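You operate a simulated robot arm through the tools that you are given. There is no shell and no other tool.

You run a simulated robot arm. Do the job below in one go: nothing can be reset, and whatever is moved stays where it is left.

JOB
Pack both tortilla stacks in the ribbed carton, with its divider and lid.
Fine: beige divider down in its slot, one stack flat on each side of it, lid on; the grey divider stays in the rack.

It is judged by the outcome, as a careful person would: the job done as asked, and still so three seconds after it is handed in. It fails if anything else is knocked over, pushed out of place, dropped, spilled or broken. Lids that push on must go on centred and level and be pressed home; caps that screw on are set level and turned clockwise until they are tight.

ROBOT AND FRAMES
A 7-joint arm with a three-finger gripper, fixed in place. Base frame: the origin is on the floor under the middle of its stand, x ahead of it, y to its left, z up; the work surface is at about z = 0.88. Readings come in m, rad, newtons and seconds.
It reaches about 1.342 m from its shoulder. Its first joint turns from -2.897 to 2.897 rad. Payload 2.69 kg.
The TCP is the grasp point between the finger pads, 0.03 m short of the fingertips. In the tool frame z runs along the fingers and y along their closing line. The gripper opens to 0.128 m; its body begins 0.117 m behind the TCP.
Orientation is that of the tool frame in the base frame, as a unit quaternion [w, x, y, z]. With the fingers straight down and closing along the base's y, the tool's x points along the base's -x, its y along +y and its z along -z.

CONTROLS
- The arm moves only by the tool arm_command. Its argument "deltas" is a list of rows, each a list of 3 entries, a list of its own where there are three numbers: the shift along the tool's x, y, z in units of 30 mm (1.0 is 30 mm), then the turn, a rotation vector about the tool's x, y, z in units of 4 degrees (1.0 is 4 degrees), then the closure, from 0 (fully open) to 1 (shut). In form: [[[tx, ty, tz], [rx, ry, rz], jaw], ...]. A call has 1 to 20 rows; each row shifts and turns the commanded pose from where the row before left it, along the tool's axes as they then stand. A call with a number of a shift or a turn outside -1 to 1 is refused whole. Rows are played at 5 a second. More than 0.05 m and 0.15 rad between two rows, or a gripper value outside its range, and nothing of the call is played. A pose out of reach is approached as far as the arm can. The call stops where the force on the tool passes 40 N (or 10 N more than at its start, if that is more) or the arm is blocked; 0.2 s more then pass. Each finger travels about 0.127 m/s and halts on what it meets, pressing with about 31 N; the grip force reading is that of the motor and also rises with nothing between the fingers. The clock runs only during rows and for 0.2 s after the last one: add rows that do not move to give the fingers time. It gives the time, the measured TCP pose, the force on the tool (base axes), the opening and the grip force at its end, in the units of the frame above (readings bear some noise), with the torque about the TCP (base axes, N m) and any sound that the robot's microphone picked up.
- Cameras (640 x 400 px; columns grow to the right, rows downward): "scene" is fixed at [0.4014, -0.4995, 1.5238]; the picture's right is [0.82, -0.57, 0.00], its down [-0.32, -0.46, -0.83] and it looks along [0.47, 0.68, -0.56] (base axes); focal length 322 px, centre (320, 200). "wrist" rides on the gripper at [0.058, 0.054, -0.131] in the tool frame; the picture's right is [-0.68, 0.74, 0.00], its down [-0.62, -0.57, -0.55] and it looks along [-0.40, -0.37, 0.84] (tool axes); focal length 234 px, centre (320, 200). There is no depth. A picture from a camera that has moved, and an enlarged one, comes with that camera's place and axes in the base frame and with its lens.
- camera(camera): a new picture of that camera. No time passes.
- slide_trunk(by): moves the trunk up (or, below 0, down) by that many m; the arm rides with it, the base frame stays. It gives what a move gives, with no picture.
- zoom(camera, box): a new picture of the part [left, top, right, bottom] of that camera's present view, enlarged. No time passes.
- close_job(): hands the job in; it is judged then, once.

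Places have to be worked out from the pictures, the camera data and where the tool is seen. Open the gripper and draw the arm clear of the work before you hand the job in, unless the task says otherwise.

The tools are called after "Call:" as a command line: name --argument value ..., lists and objects as JSON in quotes. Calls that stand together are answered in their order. arm_command: Moves the arm, as the interface text tells. Its arguments: {"type":"object","properties":{"deltas":{"type":"array"}},"required":["deltas"]} The other tools are called the same way: slide_trunk (by) moves the trunk up or down; camera (camera) takes a picture; zoom (camera, box) takes an enlarged picture of a part of a camera's view; close_job () hands the job in.

At the start:

```text
clock: 0.0
tcp_pos: [0.5732, 0.3575, 1.2643]
tool_rot: [0.0, 0.0, 1.0, 0.0]
force: [0.1, -0.3, -0.2]
ft_torque: [0.0, -0.01, -0.02]
width: 0.1279
grip_force: 0.0
trunk travel left (down, up): [-0.15, 0.2]
```

scene: 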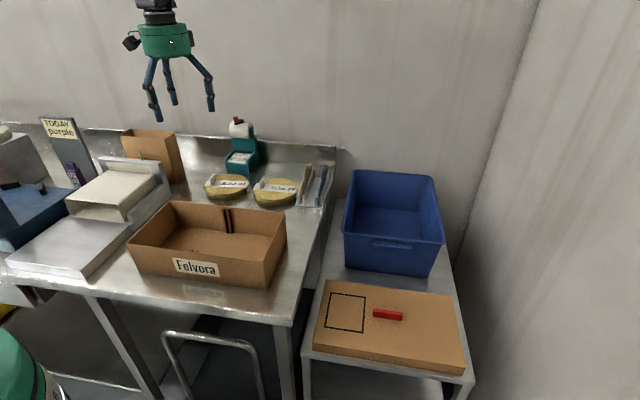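
wrist: 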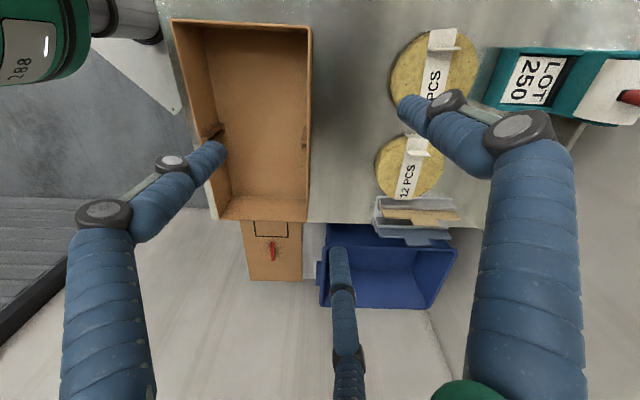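

I'll begin by looking closer at the work area: the carton, the stacks, the divider rack and the lid.

Call:
zoom --camera "scene" --box '[120, 110, 350, 300]'

Call:
zoom --camera "scene" --box '[200, 110, 350, 220]'

Call:
zoom --camera "scene" --box '[290, 150, 490, 390]'

Call:
zoom --camera "wrist" --box '[160, 10, 480, 320]'

Call:
zoom --camera "scene" --box '[0, 100, 200, 290]'

```text
2.11 times, centred on (235, 205) of scene
camera zoom: at [0.4014, -0.4995, 1.5238], right [0.82, -0.57, 0.0], down [-0.32, -0.46, -0.83], along [0.47, 0.68, -0.56], focal length 678 px, centre (499, 190)
```

zoom: 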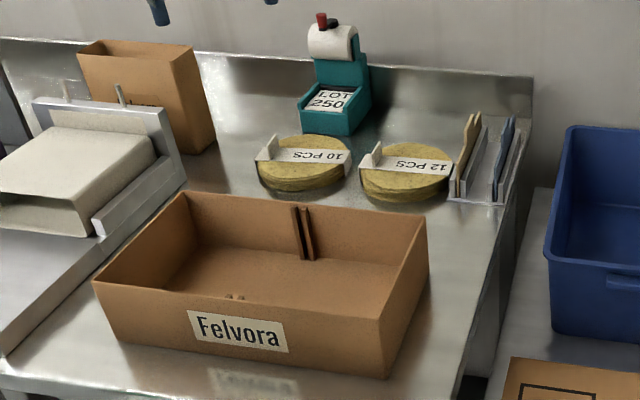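

```text
3.64 times, centred on (275, 165) of scene
camera zoom: at [0.4014, -0.4995, 1.5238], right [0.82, -0.57, 0.0], down [-0.32, -0.46, -0.83], along [0.47, 0.68, -0.56], focal length 1170 px, centre (484, 327)
```

zoom: 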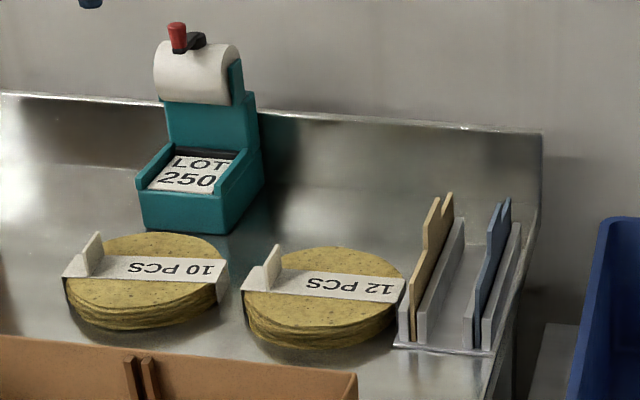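

```text
1.67 times, centred on (390, 270) of scene
camera zoom: at [0.4014, -0.4995, 1.5238], right [0.82, -0.57, 0.0], down [-0.32, -0.46, -0.83], along [0.47, 0.68, -0.56], focal length 536 px, centre (203, 83)
```

zoom: 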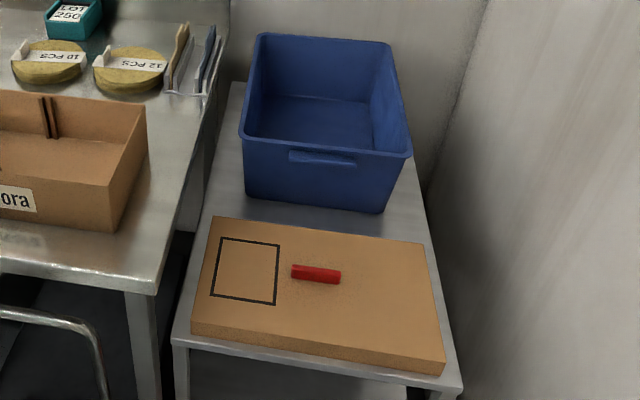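

```text
1.29 times, centred on (320, 165) of wrist
camera zoom: at [0.5146, 0.4101, 1.3952], right [0.68, 0.74, 0.0], down [0.62, -0.57, 0.55], along [0.4, -0.37, -0.84], focal length 302 px, centre (320, 245)
```

zoom: 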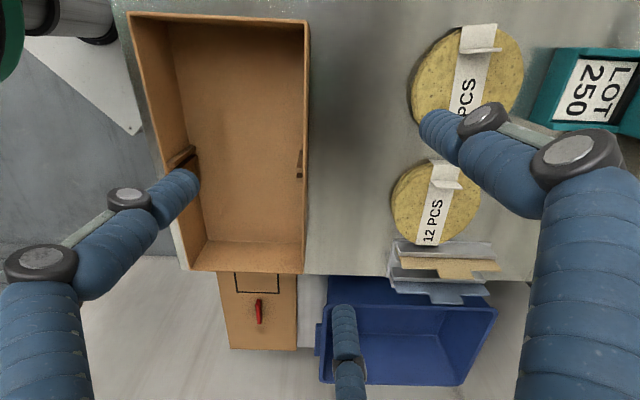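

```text
2.11 times, centred on (100, 195) of scene
camera zoom: at [0.4014, -0.4995, 1.5238], right [0.82, -0.57, 0.0], down [-0.32, -0.46, -0.83], along [0.47, 0.68, -0.56], focal length 678 px, centre (783, 210)
```

zoom: 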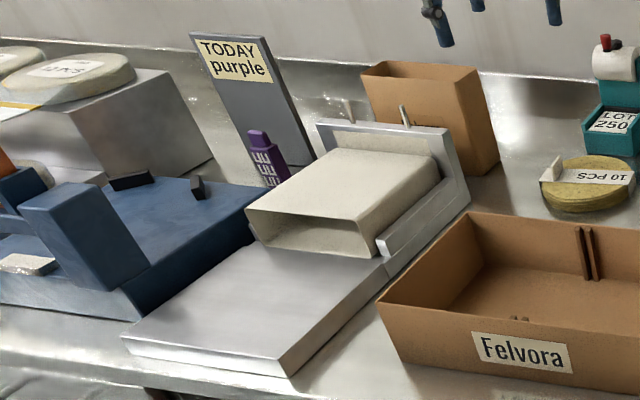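

The stacks look about 0.155 m wide, more than the gripper opening, so the band's upright tab probably serves as the handle. I'll zoom closely on the stacks, the rack and the carton slots.

Call:
zoom --camera "scene" --box '[198, 165, 262, 205]'

Call:
zoom --camera "scene" --box '[246, 165, 342, 225]'

Call:
zoom --camera "scene" --box '[190, 190, 270, 240]'

Call:
zoom --camera "wrist" --box '[365, 20, 493, 100]'

Call:
zoom --camera "wrist" --box '[365, 130, 493, 250]'

Call:
zoom --camera "wrist" --box '[165, 10, 325, 230]'

```text
10.00 times, centred on (230, 185) of scene
camera zoom: at [0.4014, -0.4995, 1.5238], right [0.82, -0.57, 0.0], down [-0.32, -0.46, -0.83], along [0.47, 0.68, -0.56], focal length 3218 px, centre (1220, 350)
```

zoom: 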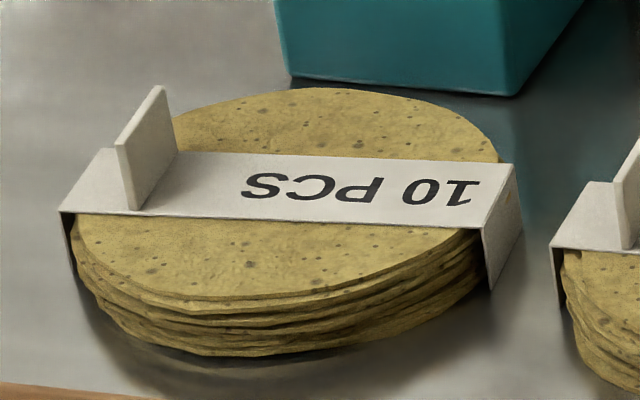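

```text
6.67 times, centred on (294, 195) of scene
camera zoom: at [0.4014, -0.4995, 1.5238], right [0.82, -0.57, 0.0], down [-0.32, -0.46, -0.83], along [0.47, 0.68, -0.56], focal length 2146 px, centre (493, 233)
```

zoom: 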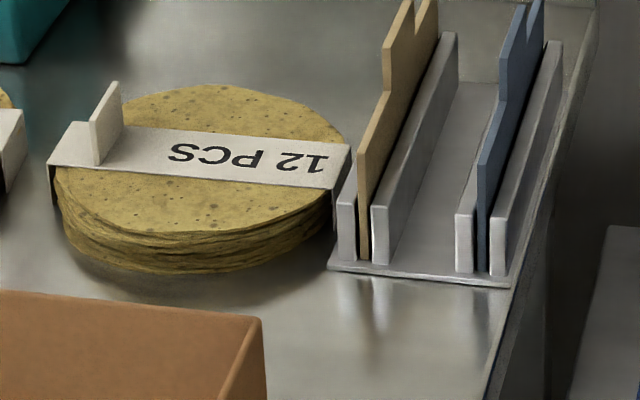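

```text
8.00 times, centred on (230, 215) of scene
camera zoom: at [0.4014, -0.4995, 1.5238], right [0.82, -0.57, 0.0], down [-0.32, -0.46, -0.83], along [0.47, 0.68, -0.56], focal length 2575 px, centre (1040, 80)
```

zoom: 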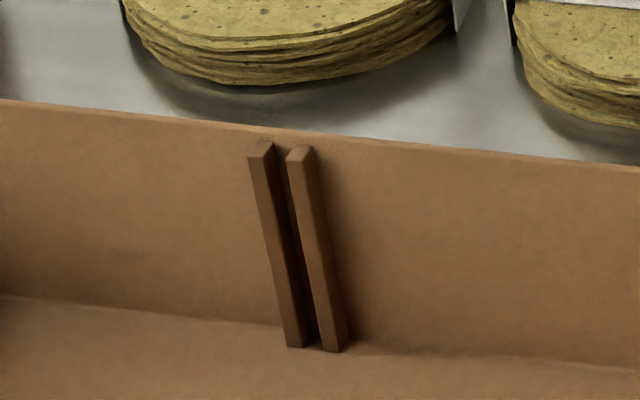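

```text
5.00 times, centred on (429, 60) of wrist
camera zoom: at [0.5146, 0.4101, 1.3952], right [0.68, 0.74, 0.0], down [0.62, -0.57, 0.55], along [0.4, -0.37, -0.84], focal length 1171 px, centre (-225, 900)
```

zoom: 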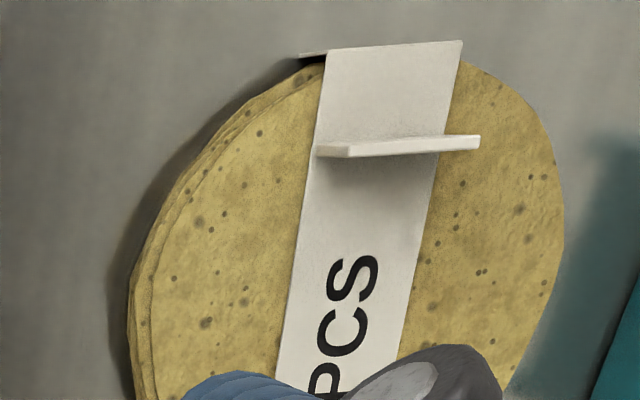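

```text
3.33 times, centred on (429, 190) of wrist
camera zoom: at [0.5146, 0.4101, 1.3952], right [0.68, 0.74, 0.0], down [0.62, -0.57, 0.55], along [0.4, -0.37, -0.84], focal length 781 px, centre (-43, 233)
```

zoom: 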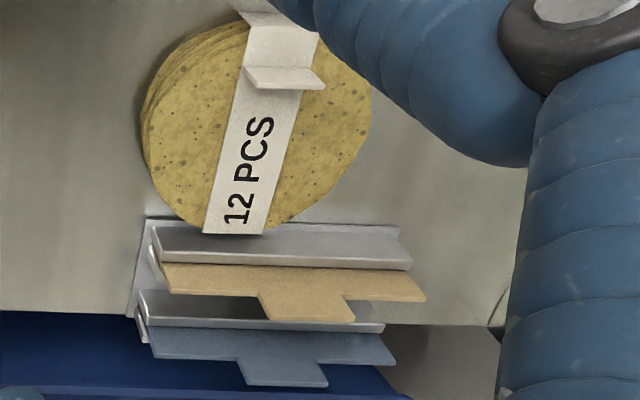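

```text
1.82 times, centred on (245, 120) of wrist
camera zoom: at [0.5146, 0.4101, 1.3952], right [0.68, 0.74, 0.0], down [0.62, -0.57, 0.55], along [0.4, -0.37, -0.84], focal length 426 px, centre (456, 346)
```

zoom: 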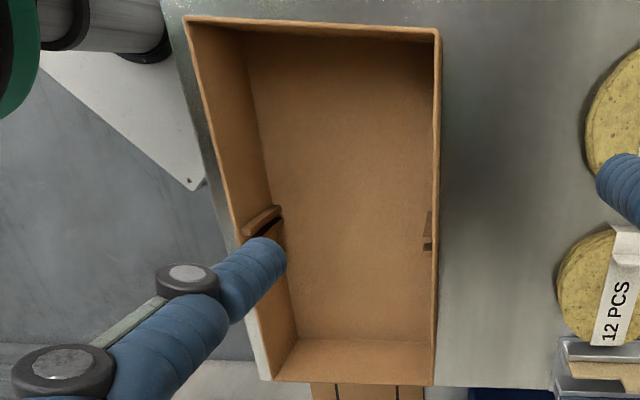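

The carton sits at about 45° to the base axes, centred near (0.54, 0.22), with its rim at about z 0.98. Before planning grasps I'll part-close the gripper in free space to see how the three fingers move.

Call:
arm_command --deltas '[[[0, 0, 0], [0, 0, 0], 0.8], [[0, 0, 0], [0, 0, 0], 0.8], [[0, 0, 0], [0, 0, 0], 0.8], [[0, 0, 0], [0, 0, 0], 0.8]]'

Call:
camera --camera "wrist"

Call:
zoom --camera "scene" --box '[100, 0, 260, 130]'

```text
clock: 1.0
tcp_pos: [0.5748, 0.3566, 1.2632]
tool_rot: [0.0, -0.001, 1.0, 0.0]
force: [0.3, -0.2, -0.7]
ft_torque: [-0.03, 0.0, -0.01]
width: 0.0255
grip_force: 0.1
trunk travel left (down, up): [-0.15, 0.2]
```

```text
taken
camera wrist: at [0.5146, 0.4101, 1.3952], right [0.68, 0.74, 0.0], down [0.62, -0.57, 0.55], along [0.4, -0.37, -0.84], focal length 234 px, centre (320, 200)
```

wrist: 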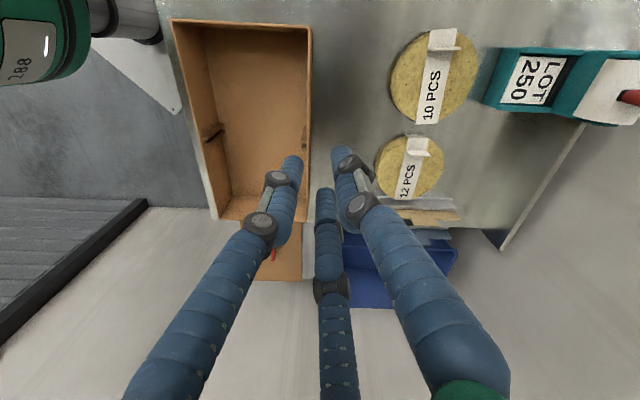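

```text
3.08 times, centred on (180, 65) of scene
camera zoom: at [0.4014, -0.4995, 1.5238], right [0.82, -0.57, 0.0], down [-0.32, -0.46, -0.83], along [0.47, 0.68, -0.56], focal length 990 px, centre (751, 615)
```

zoom: 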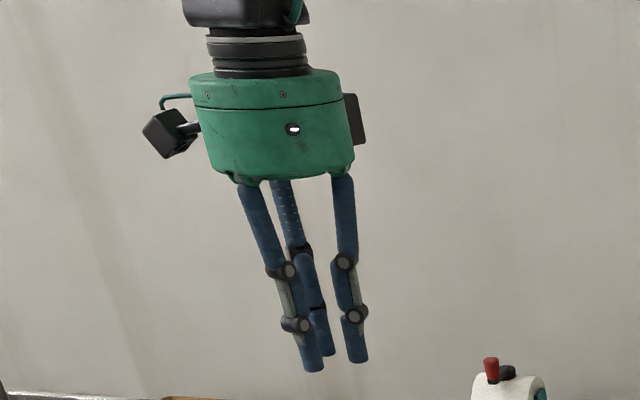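

The fingers travel radially, one on tool +y and two on the -y side about ±30° apart. I'll look at the fingertips closely.

Call:
zoom --camera "wrist" --box '[250, 130, 400, 230]'

Call:
zoom --camera "scene" --box '[155, 60, 205, 125]'

Call:
arm_command --deltas '[[[0, 0, 0], [0, 0, 0], 1.0], [[0, 0, 0], [0, 0, 0], 1.0], [[0, 0, 0], [0, 0, 0], 1.0]]'

Call:
zoom --camera "wrist" --box '[250, 130, 400, 230]'

Call:
zoom --camera "scene" --box '[155, 60, 205, 125]'

```text
4.00 times, centred on (325, 180) of wrist
camera zoom: at [0.5146, 0.4101, 1.3952], right [0.68, 0.74, 0.0], down [0.62, -0.57, 0.55], along [0.4, -0.37, -0.84], focal length 937 px, centre (300, 280)
```

zoom: 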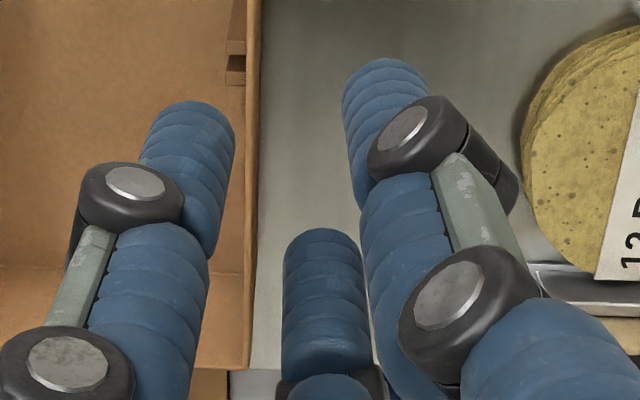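

```text
6.15 times, centred on (180, 92) of scene
camera zoom: at [0.4014, -0.4995, 1.5238], right [0.82, -0.57, 0.0], down [-0.32, -0.46, -0.83], along [0.47, 0.68, -0.56], focal length 1980 px, centre (1182, 862)
```

zoom: 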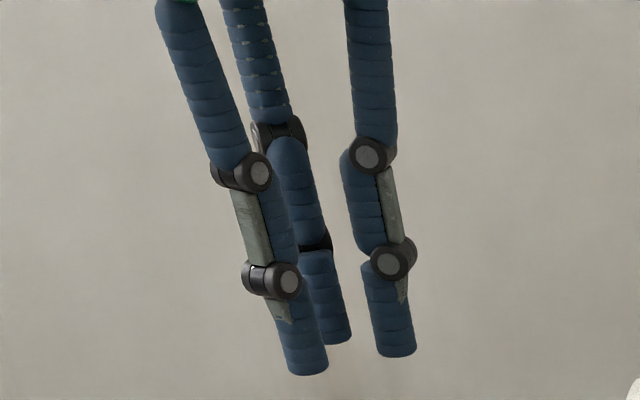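

```text
clock: 1.8
tcp_pos: [0.5728, 0.3566, 1.2635]
tool_rot: [0.0, 0.001, 1.0, 0.0]
force: [-0.4, -0.5, 0.1]
ft_torque: [-0.01, 0.0, -0.04]
width: 0.002
grip_force: 30.5
trunk travel left (down, up): [-0.15, 0.2]
```

```text
4.00 times, centred on (325, 180) of wrist
camera zoom: at [0.5146, 0.4101, 1.3952], right [0.68, 0.74, 0.0], down [0.62, -0.57, 0.55], along [0.4, -0.37, -0.84], focal length 937 px, centre (300, 280)
```

zoom: 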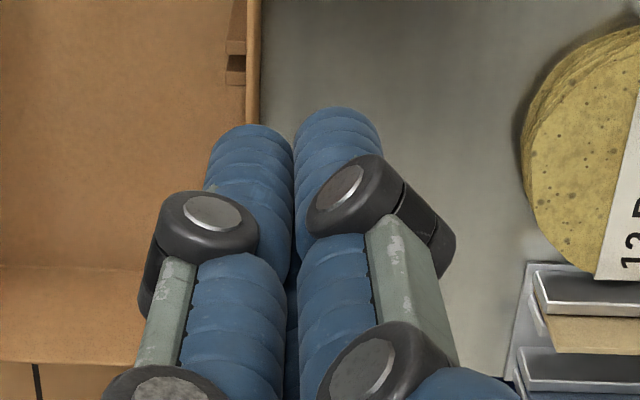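

```text
6.15 times, centred on (180, 92) of scene
camera zoom: at [0.4014, -0.4995, 1.5238], right [0.82, -0.57, 0.0], down [-0.32, -0.46, -0.83], along [0.47, 0.68, -0.56], focal length 1980 px, centre (1182, 862)
```

zoom: 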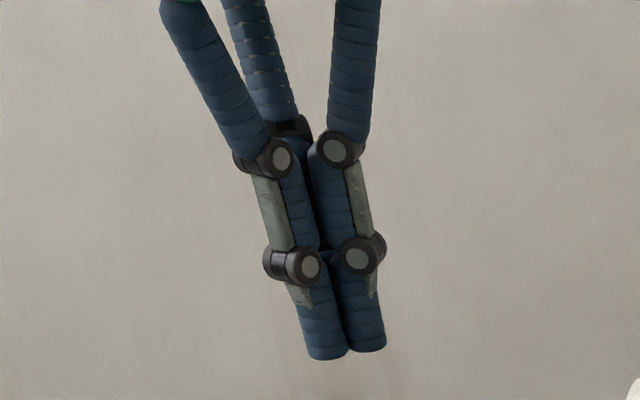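

Closed, the fingers touch as roughly 20 mm cylinders. I'll now move above the "12 PCS" tab, near (0.79, 0.42), turn the closing line onto the table's long direction, and look from there.

Call:
arm_command --deltas '[[[-0.904, 0.279, 0.64], [0, 0, 0], 0.6], [[-0.904, 0.279, 0.64], [0, 0, 0], 0.6], [[-0.904, 0.279, 0.64], [0, 0, 0], 0.6], [[-0.904, 0.279, 0.64], [0, 0, 0], 0.6], [[-0.904, 0.279, 0.64], [0, 0, 0], 0.6], [[-0.904, 0.279, 0.64], [0, 0, 0], 0.6], [[-0.904, 0.279, 0.64], [0, 0, 0], 0.6], [[-0.904, 0.279, 0.64], [0, 0, 0], 0.6], [[0, 0, 0], [0, 0, -1], 0.6], [[0, 0, 0], [0, 0, -1], 0.6], [[0, 0, 0], [0, 0, -1], 0.6], [[0, 0, 0], [0, 0, -1], 0.6], [[0, 0, 0], [0, 0, -1], 0.6], [[0, 0, 0], [0, 0, -1], 0.6], [[0, 0, 0], [0, 0, -1], 0.6], [[0, 0, 0], [0, 0, -1], 0.6], [[0, 0, 0], [0, 0, -1], 0.6], [[0, 0, 0], [0, 0, -1], 0.6], [[0, 0, 0], [0, 0, -1], 0.6], [[0, 0, 0], [0, 0, -0.25], 0.6]]'

Call:
camera --camera "wrist"

Call:
camera --camera "scene"

```text
clock: 6.0
tcp_pos: [0.7891, 0.4231, 1.1108]
tool_rot: [0.0, -0.383, 0.924, 0.001]
force: [0.3, 0.2, 0.2]
ft_torque: [0.03, -0.03, 0.02]
width: 0.0514
grip_force: 0.1
trunk travel left (down, up): [-0.15, 0.2]
```

```text
taken
camera wrist: at [0.71, 0.4203, 1.2413], right [-0.04, 1.0, 0.0], down [0.84, 0.04, 0.55], along [0.55, 0.02, -0.84], focal length 234 px, centre (320, 200)
```

wrist: 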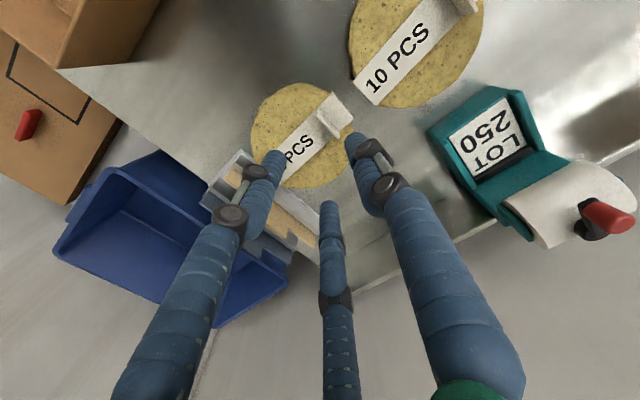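

```text
taken
```

scene: 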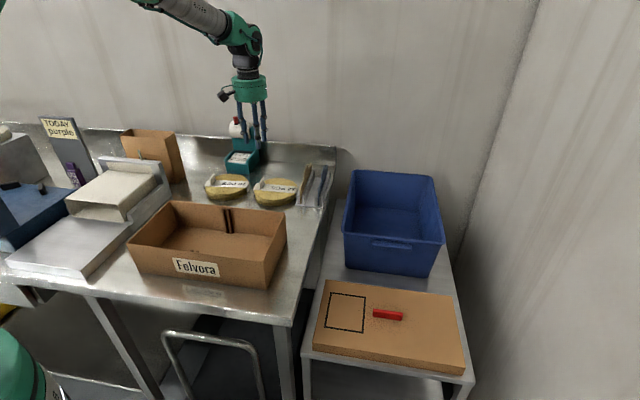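

The turn worked and the grasp line is now along the table. I'll zoom in on the stacks and rack to measure the tab geometry.

Call:
zoom --camera "wrist" --box '[240, 70, 400, 195]'

Call:
zoom --camera "wrist" --box '[200, 140, 330, 270]'

Call:
zoom --camera "wrist" --box '[340, 0, 500, 120]'

Call:
zoom --camera "scene" --box '[195, 90, 340, 220]'

```text
3.20 times, centred on (320, 132) of wrist
camera zoom: at [0.71, 0.4203, 1.2413], right [-0.04, 1.0, 0.0], down [0.84, 0.04, 0.55], along [0.55, 0.02, -0.84], focal length 749 px, centre (320, 416)
```

zoom: 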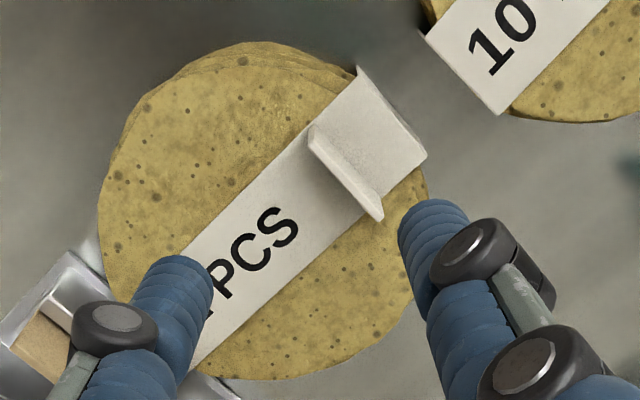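

```text
3.08 times, centred on (265, 205) of wrist
camera zoom: at [0.71, 0.4203, 1.2413], right [-0.04, 1.0, 0.0], down [0.84, 0.04, 0.55], along [0.55, 0.02, -0.84], focal length 720 px, centre (489, 185)
```

zoom: 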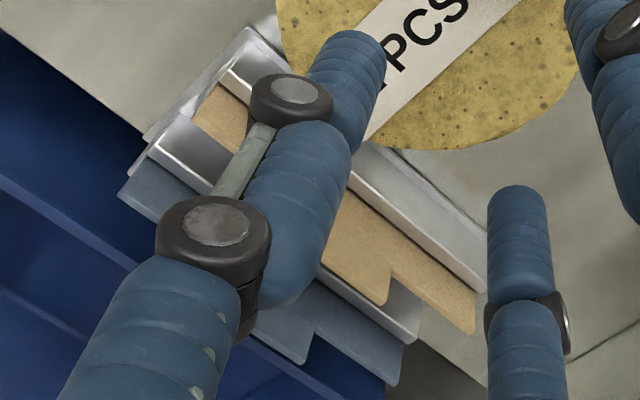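

```text
3.33 times, centred on (420, 60) of wrist
camera zoom: at [0.71, 0.4203, 1.2413], right [-0.04, 1.0, 0.0], down [0.84, 0.04, 0.55], along [0.55, 0.02, -0.84], focal length 781 px, centre (-13, 667)
```

zoom: 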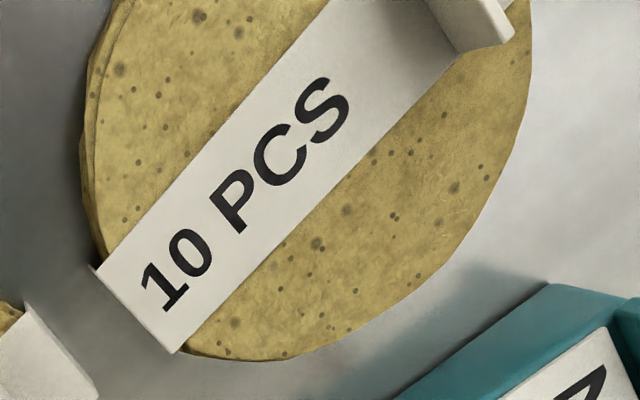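

```text
3.08 times, centred on (268, 155) of scene
camera zoom: at [0.4014, -0.4995, 1.5238], right [0.82, -0.57, 0.0], down [-0.32, -0.46, -0.83], along [0.47, 0.68, -0.56], focal length 990 px, centre (482, 338)
```

zoom: 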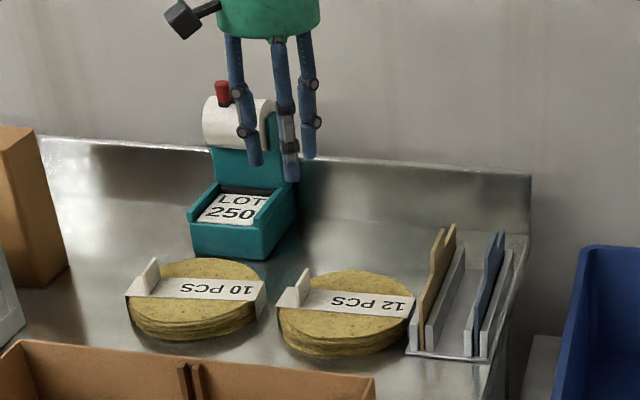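

From two views I place the "12 PCS" tab at about (0.794, 0.435), running from z 0.908 to 0.940, with the stack about 0.15 m across. Next I'll survey the carton from above to get its inner geometry.

Call:
arm_command --deltas '[[[0.93, 0.2293, -0.0887], [0, 0, 0], 0.2], [[0.93, 0.2293, -0.0887], [0, 0, 0], 0.2], [[0.93, 0.2293, -0.0887], [0, 0, 0], 0.2], [[0.93, 0.2293, -0.0887], [0, 0, 0], 0.2], [[0.93, 0.2293, -0.0887], [0, 0, 0], 0.2], [[0.93, 0.2293, -0.0887], [0, 0, 0], 0.2], [[0.93, 0.2293, -0.0887], [0, 0, 0], 0.2], [[0.93, 0.2293, -0.0887], [0, 0, 0], 0.2], [[0.93, 0.2293, -0.0887], [0, 0, 0], 0.2], [[0.93, 0.2293, -0.0887], [0, 0, 0], 0.2], [[0.93, 0.2293, -0.0887], [0, 0, 0], 0.2], [[0.93, 0.2293, -0.0887], [0, 0, 0], 0.2], [[0.93, 0.2293, -0.0887], [0, 0, 0], 0.2], [[0.93, 0.2293, -0.0887], [0, 0, 0], 0.2], [[0.93, 0.2293, -0.0887], [0, 0, 0], 0.2]]'

Call:
camera --camera "wrist"

```text
clock: 9.2
tcp_pos: [0.4222, 0.1997, 1.153]
tool_rot: [0.0, -0.383, 0.924, 0.001]
force: [-0.2, 0.8, -1.0]
ft_torque: [0.0, 0.03, -0.01]
width: 0.1023
grip_force: 0.0
trunk travel left (down, up): [-0.15, 0.2]
```

```text
taken
camera wrist: at [0.3425, 0.1968, 1.2837], right [-0.04, 1.0, 0.0], down [0.84, 0.04, 0.55], along [0.55, 0.02, -0.84], focal length 234 px, centre (320, 200)
```

wrist: 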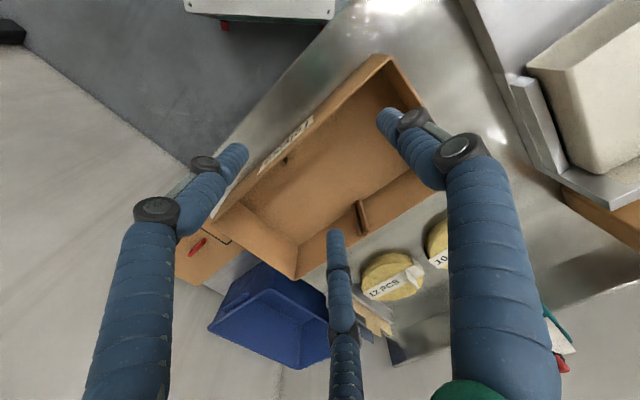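

The carton is mostly visible. I'll zoom on it in parts to locate the rim corners, floor corners and ribs.

Call:
zoom --camera "wrist" --box '[200, 50, 440, 290]'

Call:
zoom --camera "wrist" --box '[300, 180, 400, 280]'

Call:
zoom --camera "wrist" --box '[230, 110, 330, 210]'

Call:
zoom --camera "scene" --box '[120, 190, 300, 300]'

```text
1.67 times, centred on (320, 170) of wrist
camera zoom: at [0.3425, 0.1968, 1.2837], right [-0.04, 1.0, 0.0], down [0.84, 0.04, 0.55], along [0.55, 0.02, -0.84], focal length 390 px, centre (320, 250)
```

zoom: 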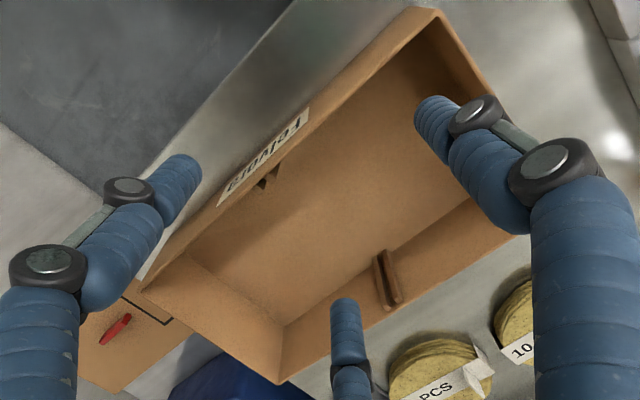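

```text
4.00 times, centred on (350, 230) of wrist
camera zoom: at [0.3425, 0.1968, 1.2837], right [-0.04, 1.0, 0.0], down [0.84, 0.04, 0.55], along [0.55, 0.02, -0.84], focal length 937 px, centre (200, 80)
```

zoom: 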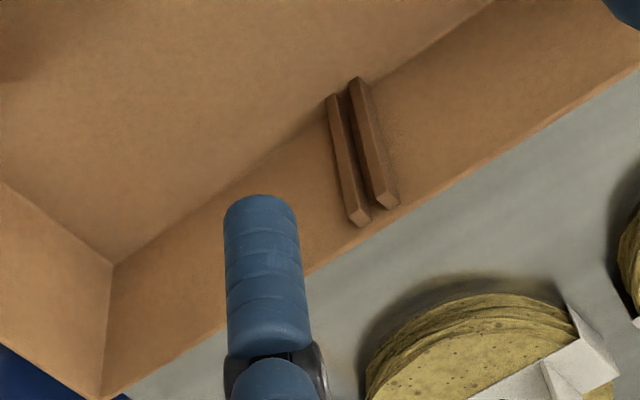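

```text
4.00 times, centred on (280, 160) of wrist
camera zoom: at [0.3425, 0.1968, 1.2837], right [-0.04, 1.0, 0.0], down [0.84, 0.04, 0.55], along [0.55, 0.02, -0.84], focal length 937 px, centre (480, 360)
```

zoom: 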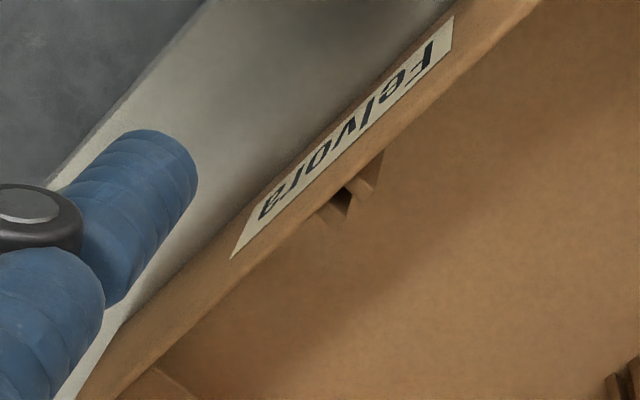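

```text
3.56 times, centred on (210, 245) of scene
camera zoom: at [0.4014, -0.4995, 1.5238], right [0.82, -0.57, 0.0], down [-0.32, -0.46, -0.83], along [0.47, 0.68, -0.56], focal length 1144 px, centre (711, 40)
```

zoom: 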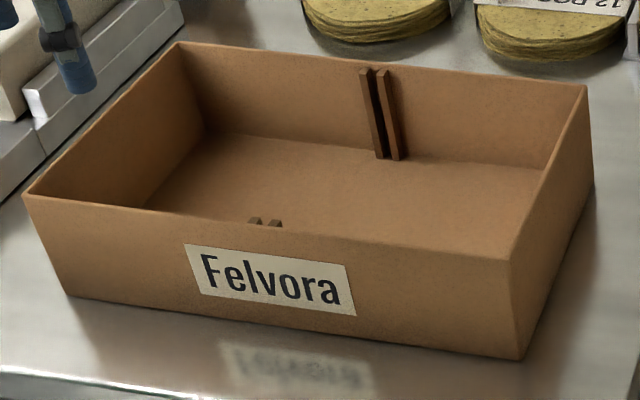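

The carton is a straight box of about 0.36 x 0.20 m, rim at z 0.98, centre about (0.543, 0.221), with the slot ribs in the middle of the long walls. I'll return to the "12 PCS" tab and hover lower to line up the grasp.

Call:
arm_command --deltas '[[[-0.9553, -0.2231, 0.222], [0, 0, 0], 0.5], [[-0.9553, -0.2231, 0.222], [0, 0, 0], 0.5], [[-0.9553, -0.2231, 0.222], [0, 0, 0], 0.5], [[-0.9553, -0.2231, 0.222], [0, 0, 0], 0.5], [[-0.9553, -0.2231, 0.222], [0, 0, 0], 0.5], [[-0.9553, -0.2231, 0.222], [0, 0, 0], 0.5], [[-0.9553, -0.2231, 0.222], [0, 0, 0], 0.5], [[-0.9553, -0.2231, 0.222], [0, 0, 0], 0.5], [[-0.9553, -0.2231, 0.222], [0, 0, 0], 0.5], [[-0.9553, -0.2231, 0.222], [0, 0, 0], 0.5], [[-0.9553, -0.2231, 0.222], [0, 0, 0], 0.5], [[-0.9553, -0.2231, 0.222], [0, 0, 0], 0.5], [[-0.9553, -0.2231, 0.222], [0, 0, 0], 0.5], [[-0.9553, -0.2231, 0.222], [0, 0, 0], 0.5], [[-0.9553, -0.2231, 0.222], [0, 0, 0], 0.5]]'

Call:
camera --camera "wrist"

Call:
zoom --camera "scene" --box '[210, 100, 340, 210]'

```text
clock: 12.4
tcp_pos: [0.797, 0.4333, 1.0497]
tool_rot: [0.0, -0.382, 0.924, 0.0]
force: [0.3, -0.2, -0.4]
ft_torque: [0.03, -0.04, 0.02]
width: 0.0641
grip_force: 0.0
trunk travel left (down, up): [-0.15, 0.2]
```

```text
taken
camera wrist: at [0.7161, 0.4304, 1.1807], right [-0.04, 1.0, 0.0], down [0.84, 0.04, 0.55], along [0.55, 0.02, -0.84], focal length 234 px, centre (320, 200)
```

wrist: 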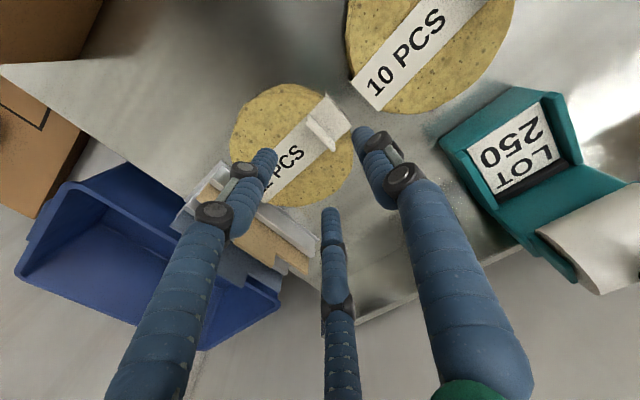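

```text
3.64 times, centred on (275, 155) of scene
camera zoom: at [0.4014, -0.4995, 1.5238], right [0.82, -0.57, 0.0], down [-0.32, -0.46, -0.83], along [0.47, 0.68, -0.56], focal length 1170 px, centre (484, 364)
```

zoom: 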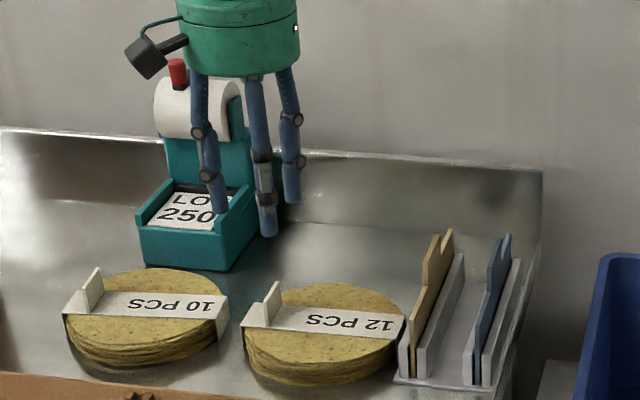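

I'll refine the tab's position from this closer view before descending.

Call:
zoom --camera "wrist" --box '[290, 80, 370, 160]'

Call:
zoom --camera "wrist" --box '[220, 70, 380, 220]'

Call:
zoom --camera "wrist" --box '[170, 150, 330, 280]'

```text
5.00 times, centred on (330, 120) of wrist
camera zoom: at [0.7161, 0.4304, 1.1807], right [-0.04, 1.0, 0.0], down [0.84, 0.04, 0.55], along [0.55, 0.02, -0.84], focal length 1171 px, centre (270, 600)
```

zoom: 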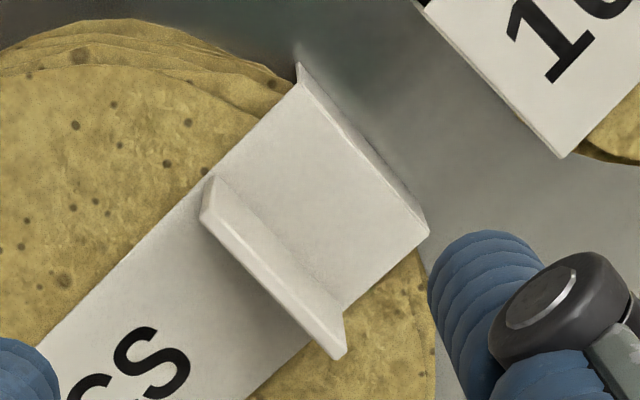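

```text
2.67 times, centred on (300, 145) of wrist
camera zoom: at [0.7161, 0.4304, 1.1807], right [-0.04, 1.0, 0.0], down [0.84, 0.04, 0.55], along [0.55, 0.02, -0.84], focal length 624 px, centre (373, 347)
```

zoom: 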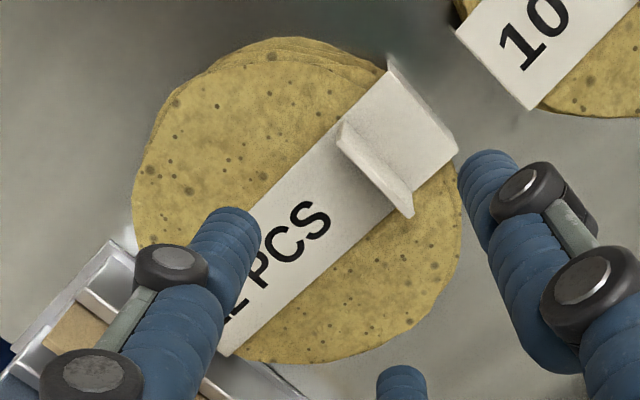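

```text
3.08 times, centred on (250, 215) of wrist
camera zoom: at [0.7161, 0.4304, 1.1807], right [-0.04, 1.0, 0.0], down [0.84, 0.04, 0.55], along [0.55, 0.02, -0.84], focal length 720 px, centre (535, 154)
```

zoom: 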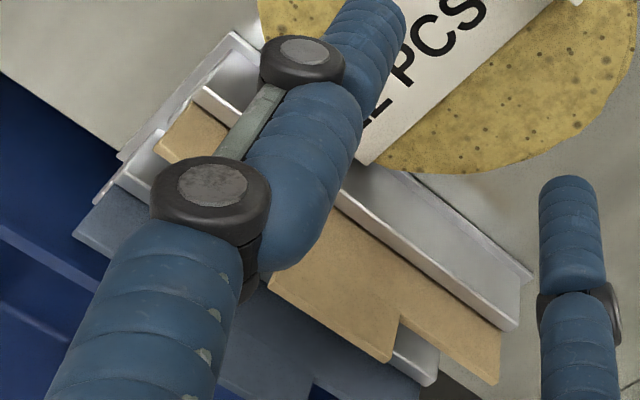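

The tab's plate is within a millimetre or two of the TCP axis and the stack centre is about 45 mm further along +e1. I'll descend so the fingertips just clear the band, then check from the scene camera.

Call:
arm_command --deltas '[[[0, -0.13, 0.7], [0, 0, 0], 0.5], [[0, 0, 0.7], [0, 0, 0], 0.5], [[0, 0, 0.7], [0, 0, 0], 0.5], [[0, 0, 0.7], [0, 0, 0], 0.5], [[0, 0, 0.6], [0, 0, 0], 0.5], [[0, 0, 0], [0, 0, 0], 0.5]]'

Call:
zoom --camera "scene" --box '[235, 140, 325, 215]'

Call:
zoom --camera "wrist" --box '[220, 100, 420, 260]'

```text
clock: 13.8
tcp_pos: [0.799, 0.43, 0.9468]
tool_rot: [-0.001, -0.383, 0.924, 0.0]
force: [0.0, -0.6, -1.0]
ft_torque: [-0.04, 0.01, 0.0]
width: 0.0639
grip_force: 0.0
trunk travel left (down, up): [-0.15, 0.2]
```

```text
5.33 times, centred on (280, 178) of scene
camera zoom: at [0.4014, -0.4995, 1.5238], right [0.82, -0.57, 0.0], down [-0.32, -0.46, -0.83], along [0.47, 0.68, -0.56], focal length 1716 px, centre (533, 320)
```

zoom: 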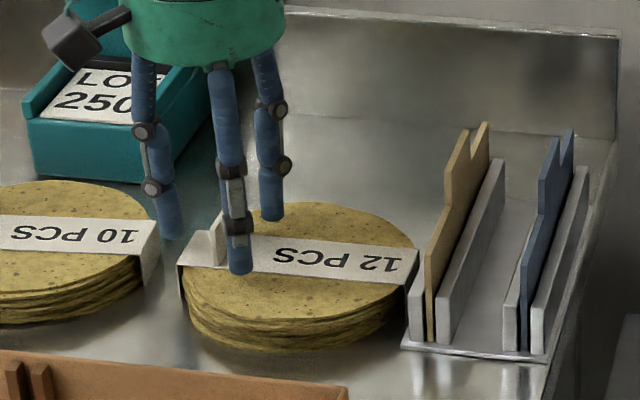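

```text
2.50 times, centred on (320, 180) of wrist
camera zoom: at [0.7183, 0.4265, 1.0778], right [-0.04, 1.0, 0.0], down [0.84, 0.04, 0.55], along [0.55, 0.02, -0.84], focal length 585 px, centre (320, 250)
```

zoom: 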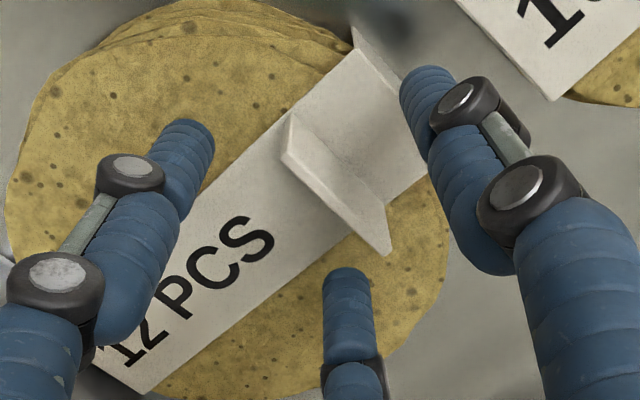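

The fingers straddle the tab cleanly. I'll go 4 mm lower and close on it.

Call:
arm_command --deltas '[[[0, 0, 0.13], [0, 0, 0], 0.5], [[0, 0, 0], [0, 0, 0], 0.7], [[0, 0, 0], [0, 0, 0], 0.85], [[0, 0, 0], [0, 0, 0], 1.0], [[0, 0, 0], [0, 0, 0], 1.0], [[0, 0, 0], [0, 0, 0], 1.0]]'

Call:
zoom --camera "scene" --box '[235, 140, 325, 215]'

Call:
zoom --camera "wrist" --box '[220, 100, 420, 260]'

```text
clock: 15.2
tcp_pos: [0.7988, 0.4301, 0.9424]
tool_rot: [-0.001, -0.382, 0.924, 0.0]
force: [-0.8, -0.1, 0.3]
ft_torque: [0.15, 0.02, 0.05]
width: 0.0093
grip_force: 30.7
trunk travel left (down, up): [-0.15, 0.2]
```

```text
5.33 times, centred on (280, 178) of scene
camera zoom: at [0.4014, -0.4995, 1.5238], right [0.82, -0.57, 0.0], down [-0.32, -0.46, -0.83], along [0.47, 0.68, -0.56], focal length 1716 px, centre (533, 320)
```

zoom: 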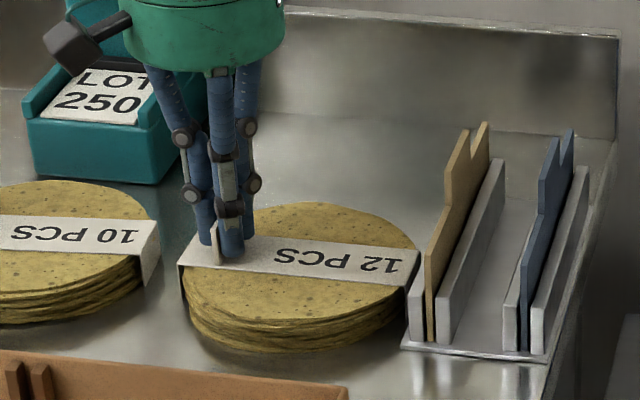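

```text
2.50 times, centred on (320, 180) of wrist
camera zoom: at [0.7184, 0.4267, 1.0741], right [-0.04, 1.0, 0.0], down [0.84, 0.04, 0.55], along [0.55, 0.02, -0.84], focal length 585 px, centre (320, 250)
```

zoom: 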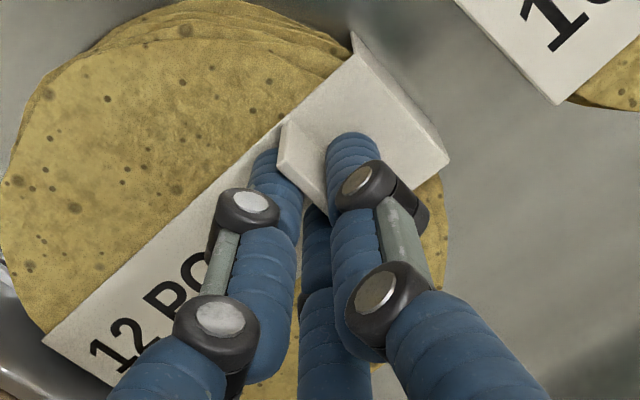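

The tab is gripped, with an opening of 9 mm and 31 N on it. I'll lift slowly and check whether the stack stays level.

Call:
arm_command --deltas '[[[0, 0, -0.2], [0, 0, 0], 1.0], [[0, 0, -0.3], [0, 0, 0], 1.0], [[0, 0, -0.5], [0, 0, 0], 1.0], [[0, 0, -0.5], [0, 0, 0], 1.0], [[0, 0, 0], [0, 0, 0], 1.0]]'

Call:
zoom --camera "scene" --box '[235, 130, 325, 215]'

```text
clock: 16.4
tcp_pos: [0.7988, 0.4311, 0.989]
tool_rot: [0.0, -0.383, 0.924, -0.001]
force: [0.1, 0.5, -3.0]
ft_torque: [0.08, 0.07, -0.01]
width: 0.0096
grip_force: 31.5
trunk travel left (down, up): [-0.15, 0.2]
```

```text
4.71 times, centred on (280, 172) of scene
camera zoom: at [0.4014, -0.4995, 1.5238], right [0.82, -0.57, 0.0], down [-0.32, -0.46, -0.83], along [0.47, 0.68, -0.56], focal length 1514 px, centre (508, 329)
```

zoom: 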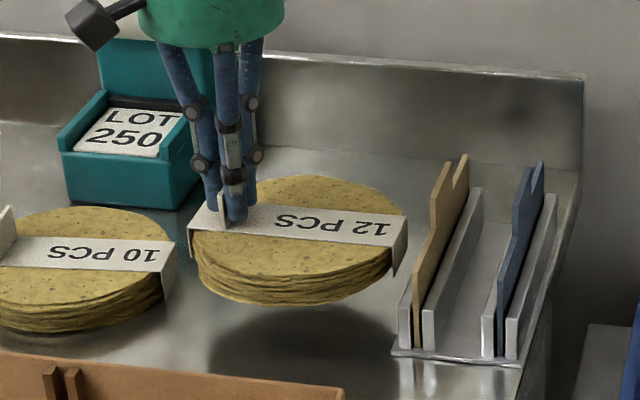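

The stack hangs almost level and weighs about 3 N. I'll raise it clear of the carton rim and carry it over the right-hand half.

Call:
arm_command --deltas '[[[0, 0, -0.7], [0, 0, 0], 1.0], [[0, 0, -1.0], [0, 0, 0], 1.0], [[0, 0, -1.0], [0, 0, 0], 1.0], [[0, 0, -1.0], [0, 0, 0], 1.0], [[0.5, -0.02, 0], [0, 0, 0], 1.0], [[0.75, -0.03, 0], [0, 0, 0], 1.0], [[0.75, -0.03, 0], [0, 0, 0], 1.0], [[0.75, -0.03, 0], [0, 0, 0], 1.0], [[0.75, -0.03, 0], [0, 0, 0], 1.0], [[0.75, -0.03, 0], [0, 0, 0], 1.0], [[0.75, -0.03, 0], [0, 0, 0], 1.0], [[0.75, -0.03, 0], [0, 0, 0], 1.0], [[0.75, -0.03, 0], [0, 0, 0], 1.0], [[0.75, -0.03, 0], [0, 0, 0], 1.0], [[0.75, -0.03, 0], [0, 0, 0], 1.0], [[0.75, -0.03, 0], [0, 0, 0], 1.0], [[0.75, -0.03, 0], [0, 0, 0], 1.0], [[0.75, -0.03, 0], [0, 0, 0], 1.0], [[0.73, -0.03, 0], [0, 0, 0], 1.0], [[0, 0, 0], [0, 0, 0], 1.0]]'

Call:
zoom --camera "scene" --box '[110, 130, 310, 290]'

Call:
camera --camera "wrist"

```text
clock: 20.6
tcp_pos: [0.5756, 0.1877, 1.1004]
tool_rot: [0.0, -0.383, 0.924, 0.0]
force: [-0.6, -0.9, -2.5]
ft_torque: [0.11, 0.06, -0.02]
width: 0.0095
grip_force: 30.7
trunk travel left (down, up): [-0.15, 0.2]
```

```text
2.50 times, centred on (210, 210) of scene
camera zoom: at [0.4014, -0.4995, 1.5238], right [0.82, -0.57, 0.0], down [-0.32, -0.46, -0.83], along [0.47, 0.68, -0.56], focal length 805 px, centre (595, 175)
```

zoom: 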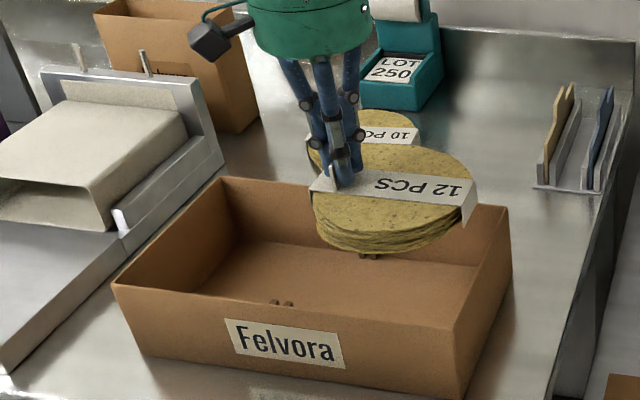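

```text
taken
camera wrist: at [0.4959, 0.1838, 1.2315], right [-0.04, 1.0, 0.0], down [0.84, 0.04, 0.55], along [0.55, 0.02, -0.84], focal length 234 px, centre (320, 200)
```

wrist: 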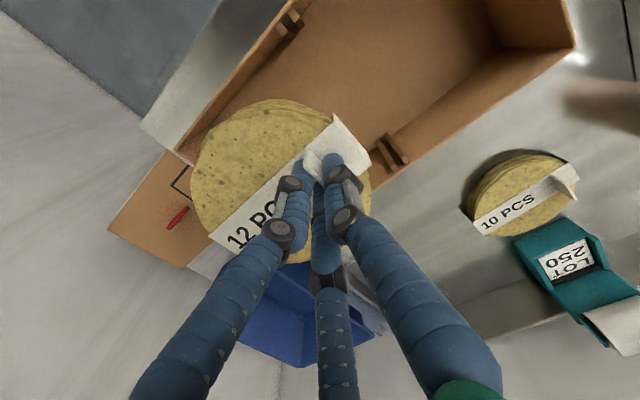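

The stack is over the right half. I'll lower it to just above the rim and check the gaps to the walls.

Call:
arm_command --deltas '[[[0, 0, 0.5], [0, 0, 0], 1.0], [[0, 0, 0.6], [0, 0, 0], 1.0], [[0, 0, 0.5], [0, 0, 0], 1.0], [[0, 0, 0], [0, 0, 0], 1.0]]'

Call:
zoom --camera "scene" --box '[170, 170, 300, 290]'

Call:
zoom --camera "wrist" --box '[160, 0, 440, 270]'

```text
clock: 21.6
tcp_pos: [0.5767, 0.1897, 1.052]
tool_rot: [0.0, -0.383, 0.924, 0.0]
force: [0.2, 0.4, -2.3]
ft_torque: [0.1, 0.1, -0.01]
width: 0.0097
grip_force: 30.8
trunk travel left (down, up): [-0.15, 0.2]
```

```text
3.33 times, centred on (235, 230) of scene
camera zoom: at [0.4014, -0.4995, 1.5238], right [0.82, -0.57, 0.0], down [-0.32, -0.46, -0.83], along [0.47, 0.68, -0.56], focal length 1073 px, centre (603, 100)
```

zoom: 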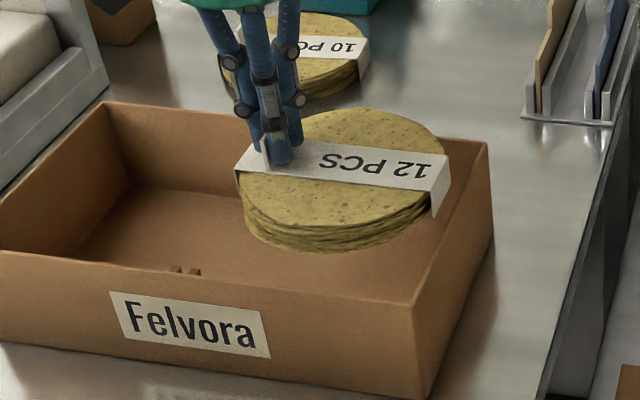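

```text
1.48 times, centred on (300, 135) of wrist
camera zoom: at [0.4964, 0.1854, 1.184], right [-0.04, 1.0, 0.0], down [0.84, 0.04, 0.55], along [0.55, 0.02, -0.84], focal length 347 px, centre (350, 296)
```

zoom: 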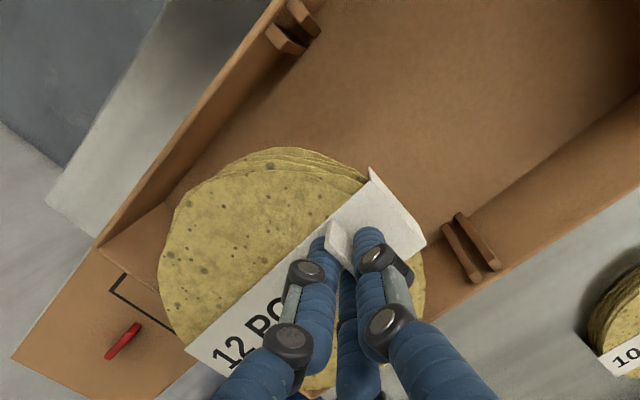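

The wrist view puts the stack centre at about (0.602, 0.158), against a compartment centre of (0.603, 0.159). That is well aligned, so I'll lower it into the carton and stop about 1 cm short of the floor.

Call:
arm_command --deltas '[[[0, 0, 0.5], [0, 0, 0], 1.0], [[0, 0, 0.5], [0, 0, 0], 1.0], [[0, 0, 0.5], [0, 0, 0], 1.0], [[0, 0, 0.5], [0, 0, 0], 1.0], [[0, 0, 0.5], [0, 0, 0], 1.0], [[0, 0, 0.5], [0, 0, 0], 1.0], [[0, 0, 0], [0, 0, 0], 1.0]]'

Call:
zoom --camera "scene" --box '[170, 170, 300, 290]'

Call:
zoom --camera "wrist" --box '[160, 0, 440, 270]'

```text
clock: 23.2
tcp_pos: [0.5748, 0.1884, 0.9606]
tool_rot: [0.0, -0.383, 0.924, 0.0]
force: [0.7, 0.6, -2.5]
ft_torque: [0.1, 0.07, 0.01]
width: 0.0095
grip_force: 30.9
trunk travel left (down, up): [-0.15, 0.2]
```

```text
3.33 times, centred on (235, 230) of scene
camera zoom: at [0.4014, -0.4995, 1.5238], right [0.82, -0.57, 0.0], down [-0.32, -0.46, -0.83], along [0.47, 0.68, -0.56], focal length 1073 px, centre (603, 100)
```

zoom: 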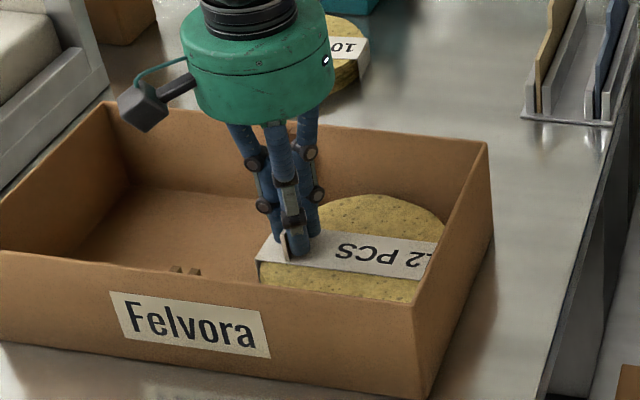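

```text
1.48 times, centred on (300, 135) of wrist
camera zoom: at [0.4957, 0.1849, 1.0918], right [-0.04, 1.0, 0.0], down [0.84, 0.04, 0.55], along [0.55, 0.02, -0.84], focal length 347 px, centre (350, 296)
```

zoom: 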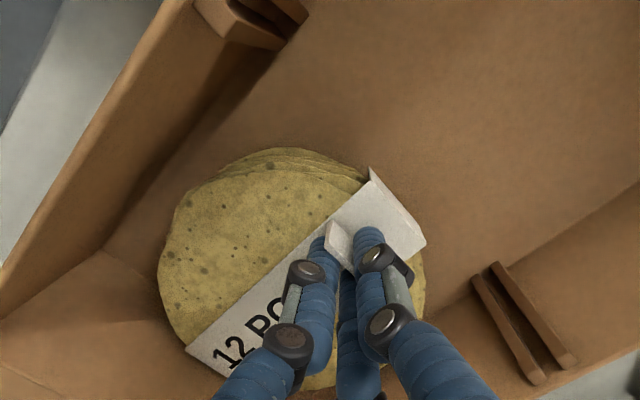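

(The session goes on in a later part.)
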